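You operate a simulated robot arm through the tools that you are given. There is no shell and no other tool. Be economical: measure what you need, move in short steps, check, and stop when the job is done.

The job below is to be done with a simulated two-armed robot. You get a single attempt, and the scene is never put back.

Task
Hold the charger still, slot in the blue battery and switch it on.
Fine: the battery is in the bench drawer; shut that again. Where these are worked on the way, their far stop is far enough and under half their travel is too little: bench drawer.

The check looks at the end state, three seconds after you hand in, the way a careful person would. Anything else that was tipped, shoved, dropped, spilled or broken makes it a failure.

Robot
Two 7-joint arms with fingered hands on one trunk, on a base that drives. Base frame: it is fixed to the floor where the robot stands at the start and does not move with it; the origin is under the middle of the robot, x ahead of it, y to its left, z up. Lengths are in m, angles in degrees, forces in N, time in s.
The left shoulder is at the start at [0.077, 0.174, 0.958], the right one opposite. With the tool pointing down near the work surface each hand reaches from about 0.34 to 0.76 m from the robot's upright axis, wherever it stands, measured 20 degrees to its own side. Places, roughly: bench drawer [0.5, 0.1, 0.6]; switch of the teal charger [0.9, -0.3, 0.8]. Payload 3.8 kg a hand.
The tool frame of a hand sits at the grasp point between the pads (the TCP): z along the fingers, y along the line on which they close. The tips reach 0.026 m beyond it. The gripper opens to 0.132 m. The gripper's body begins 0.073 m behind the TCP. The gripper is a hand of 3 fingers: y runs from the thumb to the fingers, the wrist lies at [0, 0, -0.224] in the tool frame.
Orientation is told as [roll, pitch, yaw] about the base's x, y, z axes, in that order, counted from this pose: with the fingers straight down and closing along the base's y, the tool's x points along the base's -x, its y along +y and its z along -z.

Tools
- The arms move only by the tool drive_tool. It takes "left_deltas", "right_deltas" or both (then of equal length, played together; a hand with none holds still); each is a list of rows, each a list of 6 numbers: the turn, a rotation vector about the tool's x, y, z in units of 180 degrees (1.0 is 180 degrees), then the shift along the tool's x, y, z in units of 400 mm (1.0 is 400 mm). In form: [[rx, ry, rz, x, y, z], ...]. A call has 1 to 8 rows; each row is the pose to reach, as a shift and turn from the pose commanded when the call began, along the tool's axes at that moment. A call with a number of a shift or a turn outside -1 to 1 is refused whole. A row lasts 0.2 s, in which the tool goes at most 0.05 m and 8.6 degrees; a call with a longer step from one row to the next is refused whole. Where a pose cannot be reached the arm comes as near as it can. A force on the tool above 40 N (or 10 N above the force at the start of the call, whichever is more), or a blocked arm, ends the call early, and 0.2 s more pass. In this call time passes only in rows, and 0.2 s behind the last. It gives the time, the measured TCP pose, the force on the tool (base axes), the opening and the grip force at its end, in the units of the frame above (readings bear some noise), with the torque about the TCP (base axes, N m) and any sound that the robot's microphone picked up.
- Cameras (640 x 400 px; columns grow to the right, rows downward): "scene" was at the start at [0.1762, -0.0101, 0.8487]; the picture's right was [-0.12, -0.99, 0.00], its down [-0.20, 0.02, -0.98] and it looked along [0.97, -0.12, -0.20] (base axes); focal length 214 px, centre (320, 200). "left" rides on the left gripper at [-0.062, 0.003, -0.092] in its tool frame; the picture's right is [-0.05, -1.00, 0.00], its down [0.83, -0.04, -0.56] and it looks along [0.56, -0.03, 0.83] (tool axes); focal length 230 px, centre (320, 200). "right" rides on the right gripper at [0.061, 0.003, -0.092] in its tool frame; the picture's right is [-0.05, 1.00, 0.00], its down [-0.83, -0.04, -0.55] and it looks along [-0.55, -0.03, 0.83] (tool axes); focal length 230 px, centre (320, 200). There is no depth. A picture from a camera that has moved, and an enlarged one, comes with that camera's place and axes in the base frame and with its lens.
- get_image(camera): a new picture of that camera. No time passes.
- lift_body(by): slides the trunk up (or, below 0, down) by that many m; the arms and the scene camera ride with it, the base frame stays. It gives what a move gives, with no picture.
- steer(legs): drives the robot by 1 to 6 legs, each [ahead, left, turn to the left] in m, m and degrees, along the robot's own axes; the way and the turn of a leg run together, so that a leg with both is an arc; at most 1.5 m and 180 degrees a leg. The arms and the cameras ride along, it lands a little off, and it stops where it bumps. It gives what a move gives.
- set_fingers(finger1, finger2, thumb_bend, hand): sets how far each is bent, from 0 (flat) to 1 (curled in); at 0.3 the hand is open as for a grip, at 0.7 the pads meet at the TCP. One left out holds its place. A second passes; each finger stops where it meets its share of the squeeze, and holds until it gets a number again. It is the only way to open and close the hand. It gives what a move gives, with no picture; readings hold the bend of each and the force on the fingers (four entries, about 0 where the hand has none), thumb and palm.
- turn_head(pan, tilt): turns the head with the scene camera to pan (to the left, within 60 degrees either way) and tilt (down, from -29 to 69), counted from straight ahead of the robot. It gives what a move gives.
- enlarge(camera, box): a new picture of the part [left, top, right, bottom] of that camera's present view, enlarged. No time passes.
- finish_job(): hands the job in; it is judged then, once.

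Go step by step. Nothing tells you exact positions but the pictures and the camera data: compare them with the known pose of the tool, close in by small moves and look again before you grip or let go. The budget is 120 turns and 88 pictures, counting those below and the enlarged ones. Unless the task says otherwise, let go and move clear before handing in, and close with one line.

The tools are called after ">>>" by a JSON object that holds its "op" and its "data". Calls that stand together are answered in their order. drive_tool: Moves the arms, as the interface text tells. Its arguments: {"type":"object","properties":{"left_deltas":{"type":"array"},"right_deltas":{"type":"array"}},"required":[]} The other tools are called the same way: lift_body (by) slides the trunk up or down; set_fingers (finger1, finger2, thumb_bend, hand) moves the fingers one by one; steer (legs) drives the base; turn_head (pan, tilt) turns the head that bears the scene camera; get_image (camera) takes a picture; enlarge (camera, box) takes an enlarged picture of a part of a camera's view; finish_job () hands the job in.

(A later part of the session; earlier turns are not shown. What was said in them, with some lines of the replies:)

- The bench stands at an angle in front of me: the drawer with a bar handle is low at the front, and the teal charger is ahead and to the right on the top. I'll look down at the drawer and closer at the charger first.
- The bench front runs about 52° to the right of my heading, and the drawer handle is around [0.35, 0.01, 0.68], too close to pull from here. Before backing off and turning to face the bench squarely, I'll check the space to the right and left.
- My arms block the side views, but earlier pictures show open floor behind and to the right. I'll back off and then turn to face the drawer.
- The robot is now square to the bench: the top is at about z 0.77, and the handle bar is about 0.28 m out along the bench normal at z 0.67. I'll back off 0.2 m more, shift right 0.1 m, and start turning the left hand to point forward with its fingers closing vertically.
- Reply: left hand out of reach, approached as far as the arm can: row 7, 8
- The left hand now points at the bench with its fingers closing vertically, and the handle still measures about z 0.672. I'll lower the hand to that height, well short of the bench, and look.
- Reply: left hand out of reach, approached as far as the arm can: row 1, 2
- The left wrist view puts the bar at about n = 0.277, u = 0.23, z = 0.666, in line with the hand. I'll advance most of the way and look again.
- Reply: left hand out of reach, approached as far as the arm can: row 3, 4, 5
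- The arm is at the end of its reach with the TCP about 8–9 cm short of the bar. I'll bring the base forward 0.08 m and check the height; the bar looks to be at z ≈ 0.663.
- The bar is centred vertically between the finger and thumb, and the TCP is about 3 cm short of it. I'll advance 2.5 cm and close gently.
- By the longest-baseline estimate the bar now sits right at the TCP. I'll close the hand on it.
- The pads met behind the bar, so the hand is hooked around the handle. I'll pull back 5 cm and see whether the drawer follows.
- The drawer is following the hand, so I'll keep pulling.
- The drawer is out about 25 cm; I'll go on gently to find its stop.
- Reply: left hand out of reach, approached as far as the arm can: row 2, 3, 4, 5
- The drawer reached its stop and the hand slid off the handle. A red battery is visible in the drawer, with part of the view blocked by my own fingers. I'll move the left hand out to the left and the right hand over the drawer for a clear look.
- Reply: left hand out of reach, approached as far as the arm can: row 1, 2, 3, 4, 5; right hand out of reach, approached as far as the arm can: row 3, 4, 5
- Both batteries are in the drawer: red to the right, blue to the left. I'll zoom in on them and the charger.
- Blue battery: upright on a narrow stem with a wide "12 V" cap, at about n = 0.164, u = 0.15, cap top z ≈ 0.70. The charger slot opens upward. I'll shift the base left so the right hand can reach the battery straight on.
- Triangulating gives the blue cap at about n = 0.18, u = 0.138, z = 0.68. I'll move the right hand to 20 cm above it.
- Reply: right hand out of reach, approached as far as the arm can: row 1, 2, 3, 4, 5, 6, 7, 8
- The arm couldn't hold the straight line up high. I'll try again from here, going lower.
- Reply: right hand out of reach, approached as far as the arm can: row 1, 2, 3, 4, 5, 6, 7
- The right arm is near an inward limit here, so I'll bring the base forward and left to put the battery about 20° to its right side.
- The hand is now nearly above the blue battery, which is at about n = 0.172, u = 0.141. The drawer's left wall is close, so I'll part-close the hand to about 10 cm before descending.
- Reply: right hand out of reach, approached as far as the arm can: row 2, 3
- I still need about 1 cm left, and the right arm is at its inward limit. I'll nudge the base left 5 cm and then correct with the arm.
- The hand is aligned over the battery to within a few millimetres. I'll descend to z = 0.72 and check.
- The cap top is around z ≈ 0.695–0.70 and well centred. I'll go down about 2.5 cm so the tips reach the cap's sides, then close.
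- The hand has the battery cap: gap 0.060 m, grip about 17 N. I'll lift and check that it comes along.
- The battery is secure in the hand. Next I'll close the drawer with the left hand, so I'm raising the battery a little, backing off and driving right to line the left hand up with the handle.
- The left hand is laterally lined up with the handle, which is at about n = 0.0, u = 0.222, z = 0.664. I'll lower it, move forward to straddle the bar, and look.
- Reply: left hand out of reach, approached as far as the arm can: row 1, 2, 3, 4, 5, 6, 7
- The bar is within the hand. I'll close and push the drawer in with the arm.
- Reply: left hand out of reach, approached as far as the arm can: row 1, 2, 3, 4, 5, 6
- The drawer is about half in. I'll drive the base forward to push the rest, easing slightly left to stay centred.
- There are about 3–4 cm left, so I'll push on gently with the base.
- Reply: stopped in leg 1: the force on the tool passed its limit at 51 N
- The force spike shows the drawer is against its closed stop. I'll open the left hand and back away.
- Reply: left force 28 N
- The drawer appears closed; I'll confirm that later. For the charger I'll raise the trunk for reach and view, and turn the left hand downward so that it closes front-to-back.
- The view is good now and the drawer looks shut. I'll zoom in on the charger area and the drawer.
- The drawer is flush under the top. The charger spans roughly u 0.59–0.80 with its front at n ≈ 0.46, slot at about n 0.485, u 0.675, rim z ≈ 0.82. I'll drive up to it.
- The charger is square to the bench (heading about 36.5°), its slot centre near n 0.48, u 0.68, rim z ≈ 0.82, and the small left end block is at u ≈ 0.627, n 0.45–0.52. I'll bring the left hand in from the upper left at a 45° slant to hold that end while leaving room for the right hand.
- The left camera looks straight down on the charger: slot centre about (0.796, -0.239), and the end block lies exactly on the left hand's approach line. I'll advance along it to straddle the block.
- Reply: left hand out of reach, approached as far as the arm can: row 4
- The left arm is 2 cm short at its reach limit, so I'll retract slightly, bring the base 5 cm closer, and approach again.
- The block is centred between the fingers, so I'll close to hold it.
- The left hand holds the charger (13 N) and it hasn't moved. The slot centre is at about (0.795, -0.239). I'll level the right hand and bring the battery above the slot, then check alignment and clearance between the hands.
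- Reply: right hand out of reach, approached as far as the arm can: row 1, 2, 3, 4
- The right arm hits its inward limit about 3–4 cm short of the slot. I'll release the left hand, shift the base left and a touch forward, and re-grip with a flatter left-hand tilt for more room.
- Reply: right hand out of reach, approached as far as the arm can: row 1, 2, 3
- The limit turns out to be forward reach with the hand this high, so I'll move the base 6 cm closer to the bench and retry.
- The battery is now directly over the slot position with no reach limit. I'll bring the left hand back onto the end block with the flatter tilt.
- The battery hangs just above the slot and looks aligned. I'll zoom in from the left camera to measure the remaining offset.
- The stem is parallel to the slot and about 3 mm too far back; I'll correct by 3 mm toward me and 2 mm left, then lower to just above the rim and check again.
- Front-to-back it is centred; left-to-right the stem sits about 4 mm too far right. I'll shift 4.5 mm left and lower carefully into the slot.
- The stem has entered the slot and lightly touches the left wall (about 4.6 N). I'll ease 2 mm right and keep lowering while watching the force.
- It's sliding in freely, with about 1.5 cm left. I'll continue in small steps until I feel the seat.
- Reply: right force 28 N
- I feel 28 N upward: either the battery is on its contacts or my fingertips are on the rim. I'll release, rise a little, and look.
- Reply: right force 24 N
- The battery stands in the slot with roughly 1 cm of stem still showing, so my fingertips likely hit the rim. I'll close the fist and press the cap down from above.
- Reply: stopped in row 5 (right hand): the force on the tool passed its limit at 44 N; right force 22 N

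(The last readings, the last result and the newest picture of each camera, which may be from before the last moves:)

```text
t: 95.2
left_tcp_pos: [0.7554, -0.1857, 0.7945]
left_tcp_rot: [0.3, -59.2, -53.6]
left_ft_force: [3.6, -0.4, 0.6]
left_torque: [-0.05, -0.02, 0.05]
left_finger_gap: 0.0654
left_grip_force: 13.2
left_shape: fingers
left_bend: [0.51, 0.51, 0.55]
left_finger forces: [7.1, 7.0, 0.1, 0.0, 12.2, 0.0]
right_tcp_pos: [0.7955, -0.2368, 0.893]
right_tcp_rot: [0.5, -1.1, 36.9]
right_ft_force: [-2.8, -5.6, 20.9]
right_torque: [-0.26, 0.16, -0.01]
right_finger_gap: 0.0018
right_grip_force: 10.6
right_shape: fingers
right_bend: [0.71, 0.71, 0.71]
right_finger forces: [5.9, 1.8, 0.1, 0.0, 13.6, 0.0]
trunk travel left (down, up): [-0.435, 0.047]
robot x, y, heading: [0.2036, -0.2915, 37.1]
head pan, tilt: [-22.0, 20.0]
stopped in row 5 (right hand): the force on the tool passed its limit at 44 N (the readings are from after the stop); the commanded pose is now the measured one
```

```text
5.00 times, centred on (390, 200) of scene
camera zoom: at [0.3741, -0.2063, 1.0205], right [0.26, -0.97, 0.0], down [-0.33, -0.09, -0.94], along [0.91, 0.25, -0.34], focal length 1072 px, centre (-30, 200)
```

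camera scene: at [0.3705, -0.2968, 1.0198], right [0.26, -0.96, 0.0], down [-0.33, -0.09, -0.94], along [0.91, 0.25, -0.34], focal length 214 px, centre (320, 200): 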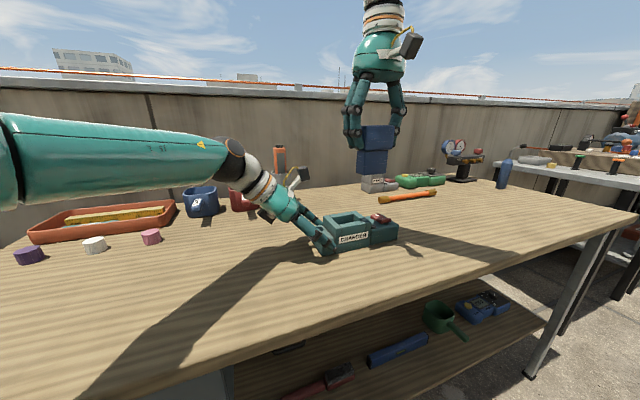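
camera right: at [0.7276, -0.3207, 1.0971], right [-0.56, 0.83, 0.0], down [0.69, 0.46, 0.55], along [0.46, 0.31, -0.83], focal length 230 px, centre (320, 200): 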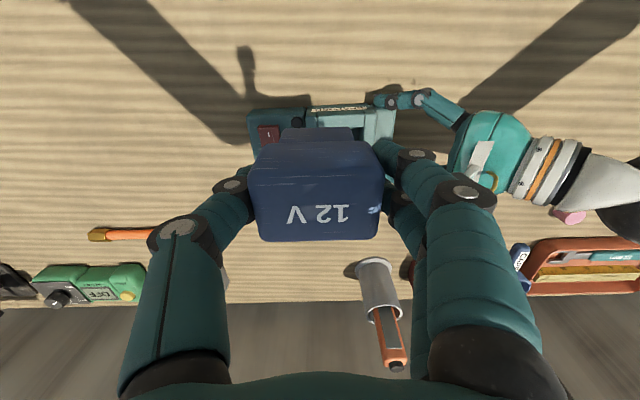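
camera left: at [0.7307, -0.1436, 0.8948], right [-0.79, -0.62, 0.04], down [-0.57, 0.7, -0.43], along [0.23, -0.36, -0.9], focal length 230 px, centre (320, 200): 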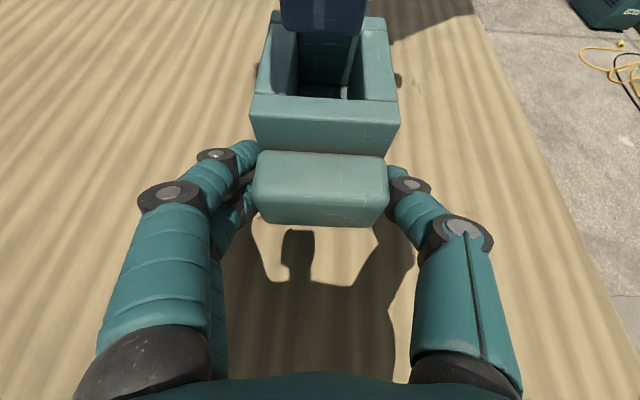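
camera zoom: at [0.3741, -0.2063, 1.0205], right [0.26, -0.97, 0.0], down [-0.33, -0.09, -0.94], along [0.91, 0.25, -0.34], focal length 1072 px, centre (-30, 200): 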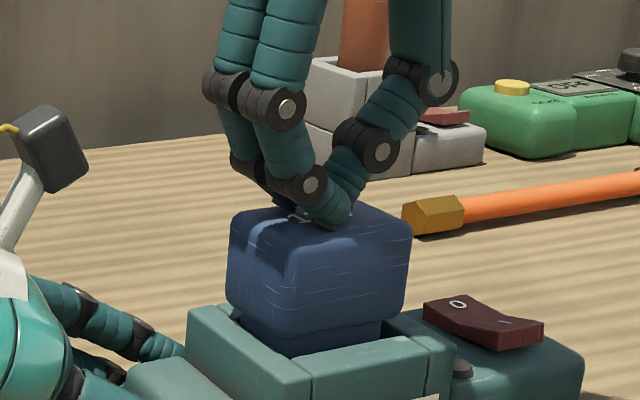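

44 N moved nothing further. Slot depth (about 3.6–4 cm) against stem length (about 4.2 cm) says the battery is bottomed on its contacts. Next is the switch: the "I" end is the near end, around n 0.465, u 0.769. I'll raise the right hand and turn it 90° so the closed fingertips are narrow front-to-back.

>>> {"op": "drive_tool", "data": {"right_deltas": [[0, 0, 0, 0, 0, -0.1], [0, 0, 0, 0, 0, -0.18], [0, 0, -0.045, 0, -0.03, -0.2], [0, 0, -0.09, 0, -0.06, -0.2], [0, 0, -0.135, 0, -0.09, -0.2], [0, 0, -0.18, 0, -0.12, -0.2], [0, 0, -0.225, 0, -0.15, -0.2], [0, 0, -0.27, 0, -0.18, -0.2]]}}

>>> {"op": "drive_tool", "data": {"right_deltas": [[0, 0, -0.045, 0, 0, 0], [0, 0, -0.09, 0, 0, 0], [0, 0, -0.135, 0, 0, 0], [0, 0, -0.18, 0, 0, 0], [0, 0, -0.23, 0, 0, 0]]}}

>>> {"op": "get_image", "data": {"camera": "right"}}

```text
t: 97.0
left_tcp_pos: [0.7563, -0.1851, 0.7928]
left_tcp_rot: [0.1, -59.1, -53.5]
left_ft_force: [4.5, 0.1, 12.8]
left_torque: [-0.19, -0.18, 0.07]
left_finger_gap: 0.0659
left_grip_force: 13.7
left_shape: fingers
left_bend: [0.52, 0.52, 0.55]
left_finger forces: [7.7, 7.7, 0.1, 0.0, 12.0, 0.1]
right_tcp_pos: [0.8394, -0.2954, 0.9693]
right_tcp_rot: [-0.3, -0.8, 85.7]
right_ft_force: [-0.5, 0.9, 0.6]
right_torque: [0.02, -0.03, -0.01]
right_finger_gap: 0.0048
right_grip_force: 0.1
right_shape: fingers
right_bend: [0.7, 0.7, 0.7]
right_finger forces: [0.0, 0.0, 0.0, 0.0, 0.1, 0.1]
trunk travel left (down, up): [-0.435, 0.047]
robot x, y, heading: [0.2001, -0.2949, 37.6]
head pan, tilt: [-22.0, 20.0]
```

```text
refused: row 5 steps farther than a row can; nothing moved
```

```text
12 pictures are left
camera right: at [0.8291, -0.3583, 1.0598], right [-0.99, 0.13, 0.0], down [0.1, 0.82, 0.57], along [0.08, 0.56, -0.82], focal length 230 px, centre (320, 200)
```

right: 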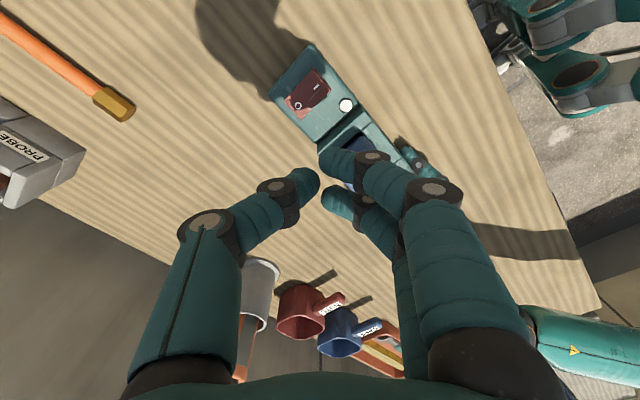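

The charger's indicator has turned white, so the battery is seated. I'll finish turning the hand.

>>> {"op": "drive_tool", "data": {"right_deltas": [[0, 0, -0.0455, 0, 0, 0], [0, 0, -0.091, 0, 0, 0], [0, 0, -0.1365, 0, 0, 0], [0, 0, -0.182, 0, 0, 0], [0, 0, -0.2275, 0, 0, 0]]}}

>>> {"op": "get_image", "data": {"camera": "right"}}

```text
t: 98.2
left_tcp_pos: [0.7561, -0.1851, 0.7933]
left_tcp_rot: [0.1, -59.1, -53.5]
left_ft_force: [4.6, 0.0, 13.9]
left_torque: [-0.22, -0.25, 0.1]
left_finger_gap: 0.0654
left_grip_force: 13.8
left_shape: fingers
left_bend: [0.52, 0.52, 0.55]
left_finger forces: [7.7, 7.7, 0.0, 0.0, 11.7, 0.0]
right_tcp_pos: [0.839, -0.2952, 0.9703]
right_tcp_rot: [-0.9, -0.4, 126.7]
right_ft_force: [-0.4, -0.1, 0.2]
right_torque: [-0.03, -0.02, 0.0]
right_finger_gap: 0.0051
right_grip_force: 0.0
right_shape: fingers
right_bend: [0.7, 0.7, 0.7]
right_finger forces: [0.0, 0.0, 0.0, 0.1, 0.0, 0.0]
trunk travel left (down, up): [-0.435, 0.047]
robot x, y, heading: [0.2049, -0.2956, 37.3]
head pan, tilt: [-22.0, 20.0]
```

```text
11 pictures are left
camera right: at [0.8708, -0.349, 1.0604], right [-0.83, -0.56, -0.01], down [-0.47, 0.68, 0.56], along [-0.3, 0.47, -0.83], focal length 230 px, centre (320, 200)
```

right: 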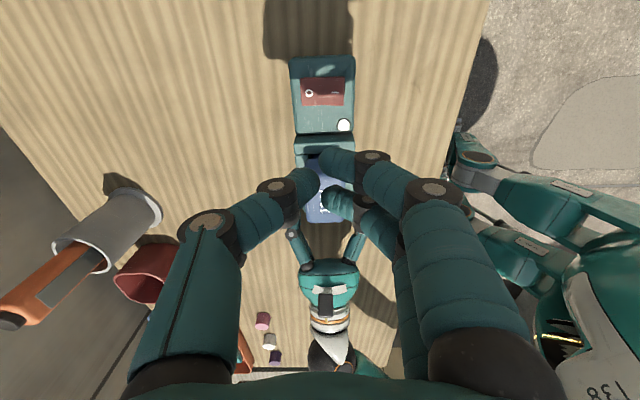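

The rocker's "I" end is at about n 0.459, u 0.772, 2 cm from where the fist is. I'll move over it and lower to just above.

>>> {"op": "drive_tool", "data": {"right_deltas": [[0.0, 0, 0, 0.03, 0.03, 0], [0.0, 0, 0, 0.0565, 0.052, 0.02], [0.0, 0, 0, 0.0565, 0.052, 0.1], [0.0, 0, 0, 0.0565, 0.052, 0.2], [0.0, 0, 0, 0.0565, 0.052, 0.28]]}}

>>> {"op": "enlarge", "data": {"camera": "scene", "box": [360, 170, 450, 240]}}

```text
t: 99.4
left_tcp_pos: [0.756, -0.1854, 0.794]
left_tcp_rot: [0.1, -59.1, -53.4]
left_ft_force: [4.9, -0.8, 14.4]
left_torque: [-0.15, -0.27, 0.1]
left_finger_gap: 0.0655
left_grip_force: 14.4
left_shape: fingers
left_bend: [0.52, 0.52, 0.55]
left_finger forces: [7.6, 7.8, 0.0, 0.0, 11.6, 0.0]
right_tcp_pos: [0.8349, -0.3259, 0.8569]
right_tcp_rot: [-0.7, -0.5, 126.5]
right_ft_force: [-1.3, 0.7, -1.1]
right_torque: [0.0, 0.0, 0.01]
right_finger_gap: 0.005
right_grip_force: 0.1
right_shape: fingers
right_bend: [0.7, 0.7, 0.7]
right_finger forces: [0.1, 0.1, 0.0, 0.0, 0.1, 0.0]
trunk travel left (down, up): [-0.435, 0.047]
robot x, y, heading: [0.2036, -0.2951, 37.2]
head pan, tilt: [-22.0, 20.0]
```

```text
5.71 times, centred on (405, 205) of scene
camera zoom: at [0.3749, -0.2059, 1.0201], right [0.26, -0.97, 0.0], down [-0.33, -0.09, -0.94], along [0.91, 0.25, -0.34], focal length 1226 px, centre (-166, 171)
```

zoom: 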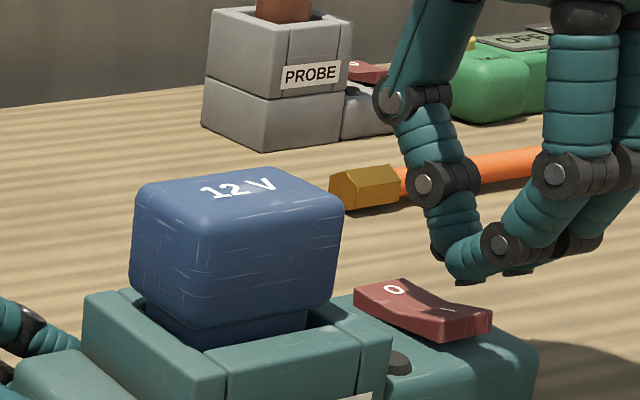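

The tip is right above the "I" end. I'll press down in small steps.

>>> {"op": "drive_tool", "data": {"right_deltas": [[0, 0, 0, 0, 0, 0.015], [0, 0, 0, 0, 0, 0.03], [0, 0, 0, 0, 0, 0.04], [0, 0, 0, 0, 0, 0.05], [0, 0, 0, 0, 0, 0.06], [0, 0, 0, 0, 0, 0.07]]}}

>>> {"op": "enlarge", "data": {"camera": "scene", "box": [360, 170, 450, 240]}}

```text
t: 100.8
left_tcp_pos: [0.756, -0.186, 0.7941]
left_tcp_rot: [0.4, -59.0, -53.8]
left_ft_force: [8.9, -2.8, 4.9]
left_torque: [-0.1, -0.18, 0.18]
left_finger_gap: 0.066
left_grip_force: 13.5
left_shape: fingers
left_bend: [0.51, 0.51, 0.55]
left_finger forces: [8.1, 7.9, 0.1, 0.0, 10.6, 0.1]
right_tcp_pos: [0.8368, -0.3242, 0.8347]
right_tcp_rot: [-1.4, -0.4, 126.4]
right_ft_force: [0.8, -6.1, 38.5]
right_torque: [-0.18, -0.14, 0.02]
right_finger_gap: 0.0036
right_grip_force: 19.1
right_shape: fingers
right_bend: [0.71, 0.71, 0.72]
right_finger forces: [9.6, 7.7, 0.0, 0.0, 20.7, 0.1]
trunk travel left (down, up): [-0.435, 0.047]
robot x, y, heading: [0.2022, -0.2947, 37.2]
head pan, tilt: [-22.0, 20.0]
```

```text
5.71 times, centred on (405, 205) of scene
camera zoom: at [0.3735, -0.2066, 1.0211], right [0.26, -0.97, 0.0], down [-0.33, -0.09, -0.94], along [0.91, 0.25, -0.34], focal length 1226 px, centre (-166, 171)
```

zoom: 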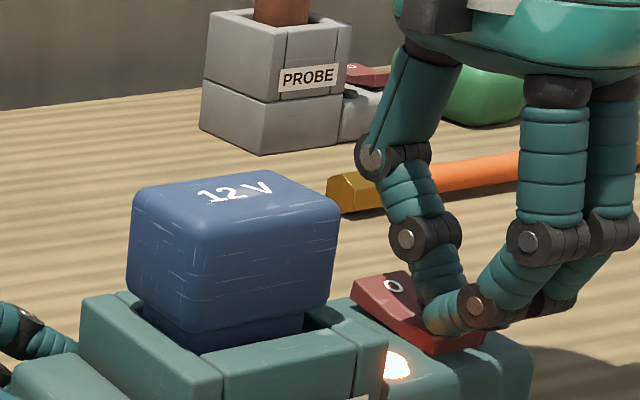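

The rocker has flipped and the indicator is glowing. I'll lift the right hand clear, then check.

>>> {"op": "drive_tool", "data": {"right_deltas": [[0, 0, 0, 0, 0, -0.1], [0, 0, 0, 0, 0, -0.2], [0, 0, 0, 0, 0, -0.3], [0, 0, 0, 0.03, 0, -0.4]]}}

>>> {"op": "set_fingers", "data": {"hand": "left", "finger1": 0.3, "finger2": 0.3, "thumb_bend": 0.3}}

>>> {"op": "enlarge", "data": {"camera": "scene", "box": [320, 160, 450, 250]}}

```text
t: 101.8
left_tcp_pos: [0.7556, -0.1855, 0.7937]
left_tcp_rot: [0.1, -59.2, -53.4]
left_ft_force: [2.0, 0.0, 13.3]
left_torque: [-0.21, -0.21, 0.06]
left_finger_gap: 0.0658
left_grip_force: 13.3
left_shape: fingers
left_bend: [0.52, 0.52, 0.55]
left_finger forces: [7.1, 7.1, 0.1, 0.0, 12.6, 0.0]
right_tcp_pos: [0.8386, -0.3379, 0.9882]
right_tcp_rot: [-0.7, -0.4, 126.5]
right_ft_force: [-0.6, -0.7, -0.3]
right_torque: [0.0, 0.01, -0.01]
right_finger_gap: 0.0054
right_grip_force: 0.1
right_shape: fingers
right_bend: [0.7, 0.7, 0.7]
right_finger forces: [0.1, 0.1, 0.1, 0.1, 0.0, 0.2]
trunk travel left (down, up): [-0.435, 0.047]
robot x, y, heading: [0.2025, -0.293, 37.3]
head pan, tilt: [-22.0, 20.0]
```

```text
t: 102.8
left_tcp_pos: [0.7571, -0.1857, 0.7914]
left_tcp_rot: [0.0, -59.0, -53.4]
left_ft_force: [-0.2, -0.6, 0.1]
left_torque: [-0.02, -0.02, 0.0]
left_finger_gap: 0.1342
left_grip_force: 0.1
left_shape: fingers
left_bend: [0.3, 0.3, 0.3]
left_finger forces: [0.1, 0.0, 0.0, 0.0, 0.1, 0.0]
right_tcp_pos: [0.8406, -0.3372, 0.988]
right_tcp_rot: [-0.7, -0.5, 126.6]
right_ft_force: [0.1, 0.6, 0.5]
right_torque: [0.03, -0.01, 0.0]
right_finger_gap: 0.0054
right_grip_force: 0.1
right_shape: fingers
right_bend: [0.7, 0.7, 0.7]
right_finger forces: [0.0, 0.0, 0.0, 0.0, 0.0, 0.0]
trunk travel left (down, up): [-0.435, 0.047]
robot x, y, heading: [0.1981, -0.295, 37.1]
head pan, tilt: [-22.0, 20.0]
```

```text
4.44 times, centred on (385, 205) of scene
camera zoom: at [0.3754, -0.2058, 1.0199], right [0.26, -0.97, 0.0], down [-0.33, -0.09, -0.94], along [0.91, 0.25, -0.34], focal length 953 px, centre (31, 178)
```

zoom: 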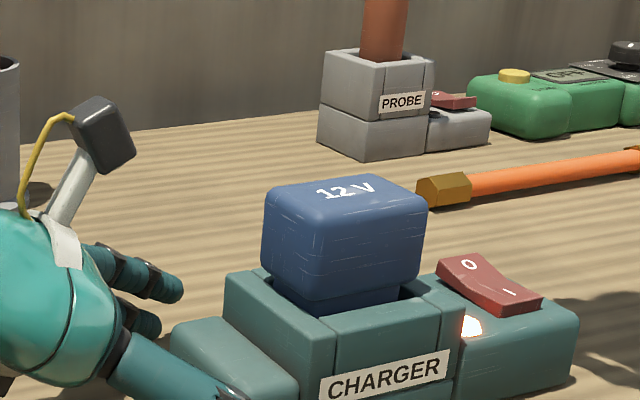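

The charger is on with its lamp lit and the battery in the slot. I'll withdraw the left hand along its approach line, back the base off, and take a final look at everything, including the drawer.

>>> {"op": "drive_tool", "data": {"left_deltas": [[0, 0, 0, 0, 0, -0.1], [0, 0, 0, 0, 0, -0.2], [0, 0, 0, -0.04, 0, -0.28], [0, 0, 0, -0.1, 0, -0.33], [0, 0, 0, -0.18, 0, -0.33]]}}

>>> {"op": "steer", "data": {"legs": [[-0.35, 0, 0]]}}

>>> {"op": "turn_head", "data": {"pan": 0, "tilt": 30}}

>>> {"op": "get_image", "data": {"camera": "scene"}}

```text
t: 104.0
left_tcp_pos: [0.7107, -0.1243, 0.9229]
left_tcp_rot: [0.0, -59.0, -53.4]
left_ft_force: [0.6, 0.4, -0.3]
left_torque: [-0.01, 0.0, -0.03]
left_finger_gap: 0.1339
left_grip_force: 0.1
left_shape: fingers
left_bend: [0.3, 0.3, 0.3]
left_finger forces: [0.0, 0.1, 0.1, 0.1, 0.0, 0.1]
right_tcp_pos: [0.8414, -0.3375, 0.9873]
right_tcp_rot: [-0.8, -0.5, 126.5]
right_ft_force: [0.1, -0.1, 0.1]
right_torque: [0.01, -0.02, 0.01]
right_finger_gap: 0.0054
right_grip_force: 0.1
right_shape: fingers
right_bend: [0.7, 0.7, 0.7]
right_finger forces: [0.0, 0.0, 0.1, 0.1, 0.0, 0.0]
trunk travel left (down, up): [-0.435, 0.047]
robot x, y, heading: [0.2032, -0.2954, 37.1]
head pan, tilt: [-22.0, 20.0]
```

```text
t: 106.3
left_tcp_pos: [0.4353, -0.3363, 0.9235]
left_tcp_rot: [-0.1, -59.0, -54.0]
left_ft_force: [0.1, -1.3, 0.1]
left_torque: [0.04, -0.02, -0.01]
left_finger_gap: 0.134
left_grip_force: 0.1
left_shape: fingers
left_bend: [0.3, 0.3, 0.3]
left_finger forces: [0.0, 0.1, 0.0, 0.0, 0.0, 0.0]
right_tcp_pos: [0.5623, -0.5522, 0.9877]
right_tcp_rot: [-0.7, -0.5, 126.0]
right_ft_force: [-0.7, -0.3, -0.2]
right_torque: [0.0, 0.01, -0.02]
right_finger_gap: 0.0057
right_grip_force: 0.1
right_shape: fingers
right_bend: [0.7, 0.7, 0.7]
right_finger forces: [0.0, 0.1, 0.1, 0.0, 0.1, 0.1]
trunk travel left (down, up): [-0.435, 0.047]
robot x, y, heading: [-0.0745, -0.5021, 36.6]
head pan, tilt: [-22.0, 20.0]
```

```text
t: 107.1
left_tcp_pos: [0.4362, -0.3367, 0.9228]
left_tcp_rot: [0.1, -59.0, -53.9]
left_ft_force: [-0.3, 0.8, 0.1]
left_torque: [0.03, -0.03, 0.02]
left_finger_gap: 0.1341
left_grip_force: 0.0
left_shape: fingers
left_bend: [0.3, 0.3, 0.3]
left_finger forces: [0.0, 0.0, 0.0, 0.0, 0.0, 0.0]
right_tcp_pos: [0.5631, -0.5511, 0.9874]
right_tcp_rot: [-0.7, -0.4, 126.0]
right_ft_force: [-0.3, -0.5, 0.8]
right_torque: [-0.01, 0.01, -0.01]
right_finger_gap: 0.0054
right_grip_force: 0.1
right_shape: fingers
right_bend: [0.7, 0.7, 0.7]
right_finger forces: [0.1, 0.1, 0.0, 0.0, 0.0, 0.0]
trunk travel left (down, up): [-0.435, 0.047]
robot x, y, heading: [-0.0745, -0.5031, 36.6]
head pan, tilt: [0.0, 30.0]
```

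```text
7 pictures are left
camera scene: at [0.0819, -0.385, 1.0039], right [0.6, -0.8, 0.0], down [-0.4, -0.3, -0.87], along [0.69, 0.52, -0.5], focal length 214 px, centre (320, 200)
```

scene: 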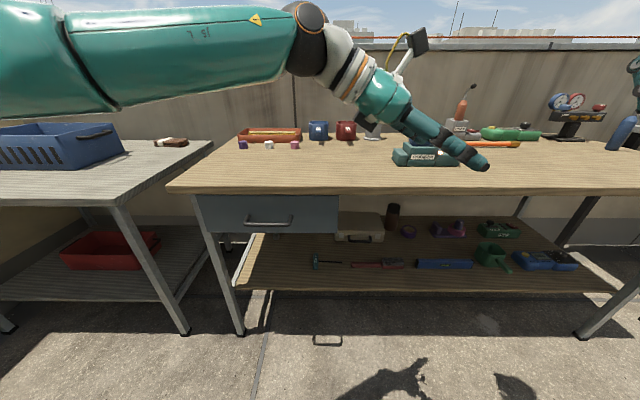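

Everything on the bench is in place; the left hand partly hides the charger, so I'll back off a bit more and zoom in on the charger and drawer.

>>> {"op": "steer", "data": {"legs": [[-0.2, 0.15, 0]]}}

>>> {"op": "enlarge", "data": {"camera": "scene", "box": [360, 90, 560, 190]}}

>>> {"op": "enlarge", "data": {"camera": "scene", "box": [220, 130, 420, 240]}}

```text
t: 109.1
left_tcp_pos: [0.1851, -0.3342, 0.9223]
left_tcp_rot: [0.1, -59.0, -53.5]
left_ft_force: [-0.3, -0.1, 0.8]
left_torque: [0.04, 0.02, 0.04]
left_finger_gap: 0.134
left_grip_force: 0.1
left_shape: fingers
left_bend: [0.3, 0.3, 0.3]
left_finger forces: [0.1, 0.0, 0.0, 0.1, 0.0, 0.1]
right_tcp_pos: [0.3137, -0.5479, 0.9873]
right_tcp_rot: [-0.8, -0.4, 126.4]
right_ft_force: [0.3, -0.1, 0.0]
right_torque: [0.02, 0.02, 0.0]
right_finger_gap: 0.0054
right_grip_force: 0.0
right_shape: fingers
right_bend: [0.7, 0.7, 0.7]
right_finger forces: [0.0, 0.0, 0.1, 0.0, 0.1, 0.1]
trunk travel left (down, up): [-0.435, 0.047]
robot x, y, heading: [-0.3224, -0.5025, 37.1]
head pan, tilt: [0.0, 30.0]
```

```text
3.20 times, centred on (460, 140) of scene
camera zoom: at [-0.1689, -0.3848, 1.0039], right [0.6, -0.8, 0.0], down [-0.4, -0.3, -0.87], along [0.69, 0.52, -0.5], focal length 686 px, centre (-128, 392)
```

zoom: 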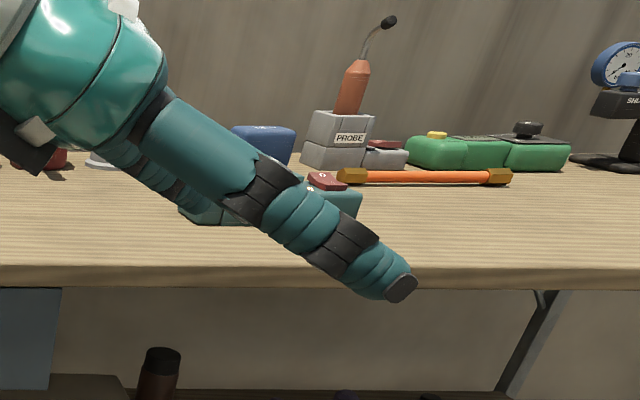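

```text
3.20 times, centred on (320, 185) of scene
camera zoom: at [-0.1689, -0.3848, 1.0039], right [0.6, -0.8, 0.0], down [-0.4, -0.3, -0.87], along [0.69, 0.52, -0.5], focal length 686 px, centre (320, 248)
```

zoom: 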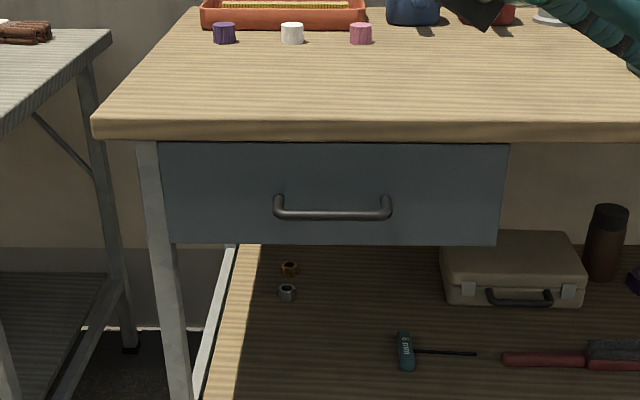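

The drawer is shut flush, the blue battery is in the charger, the lamp is lit with the switch on "I", and both hands are clear. I'm handing in now.

>>> {"op": "finish_job", "data": {}}

```text
The job is handed in.
```

The blue battery is in the charger, which is switched on with its lamp lit. The bench drawer is shut again, and both hands are clear of the bench.
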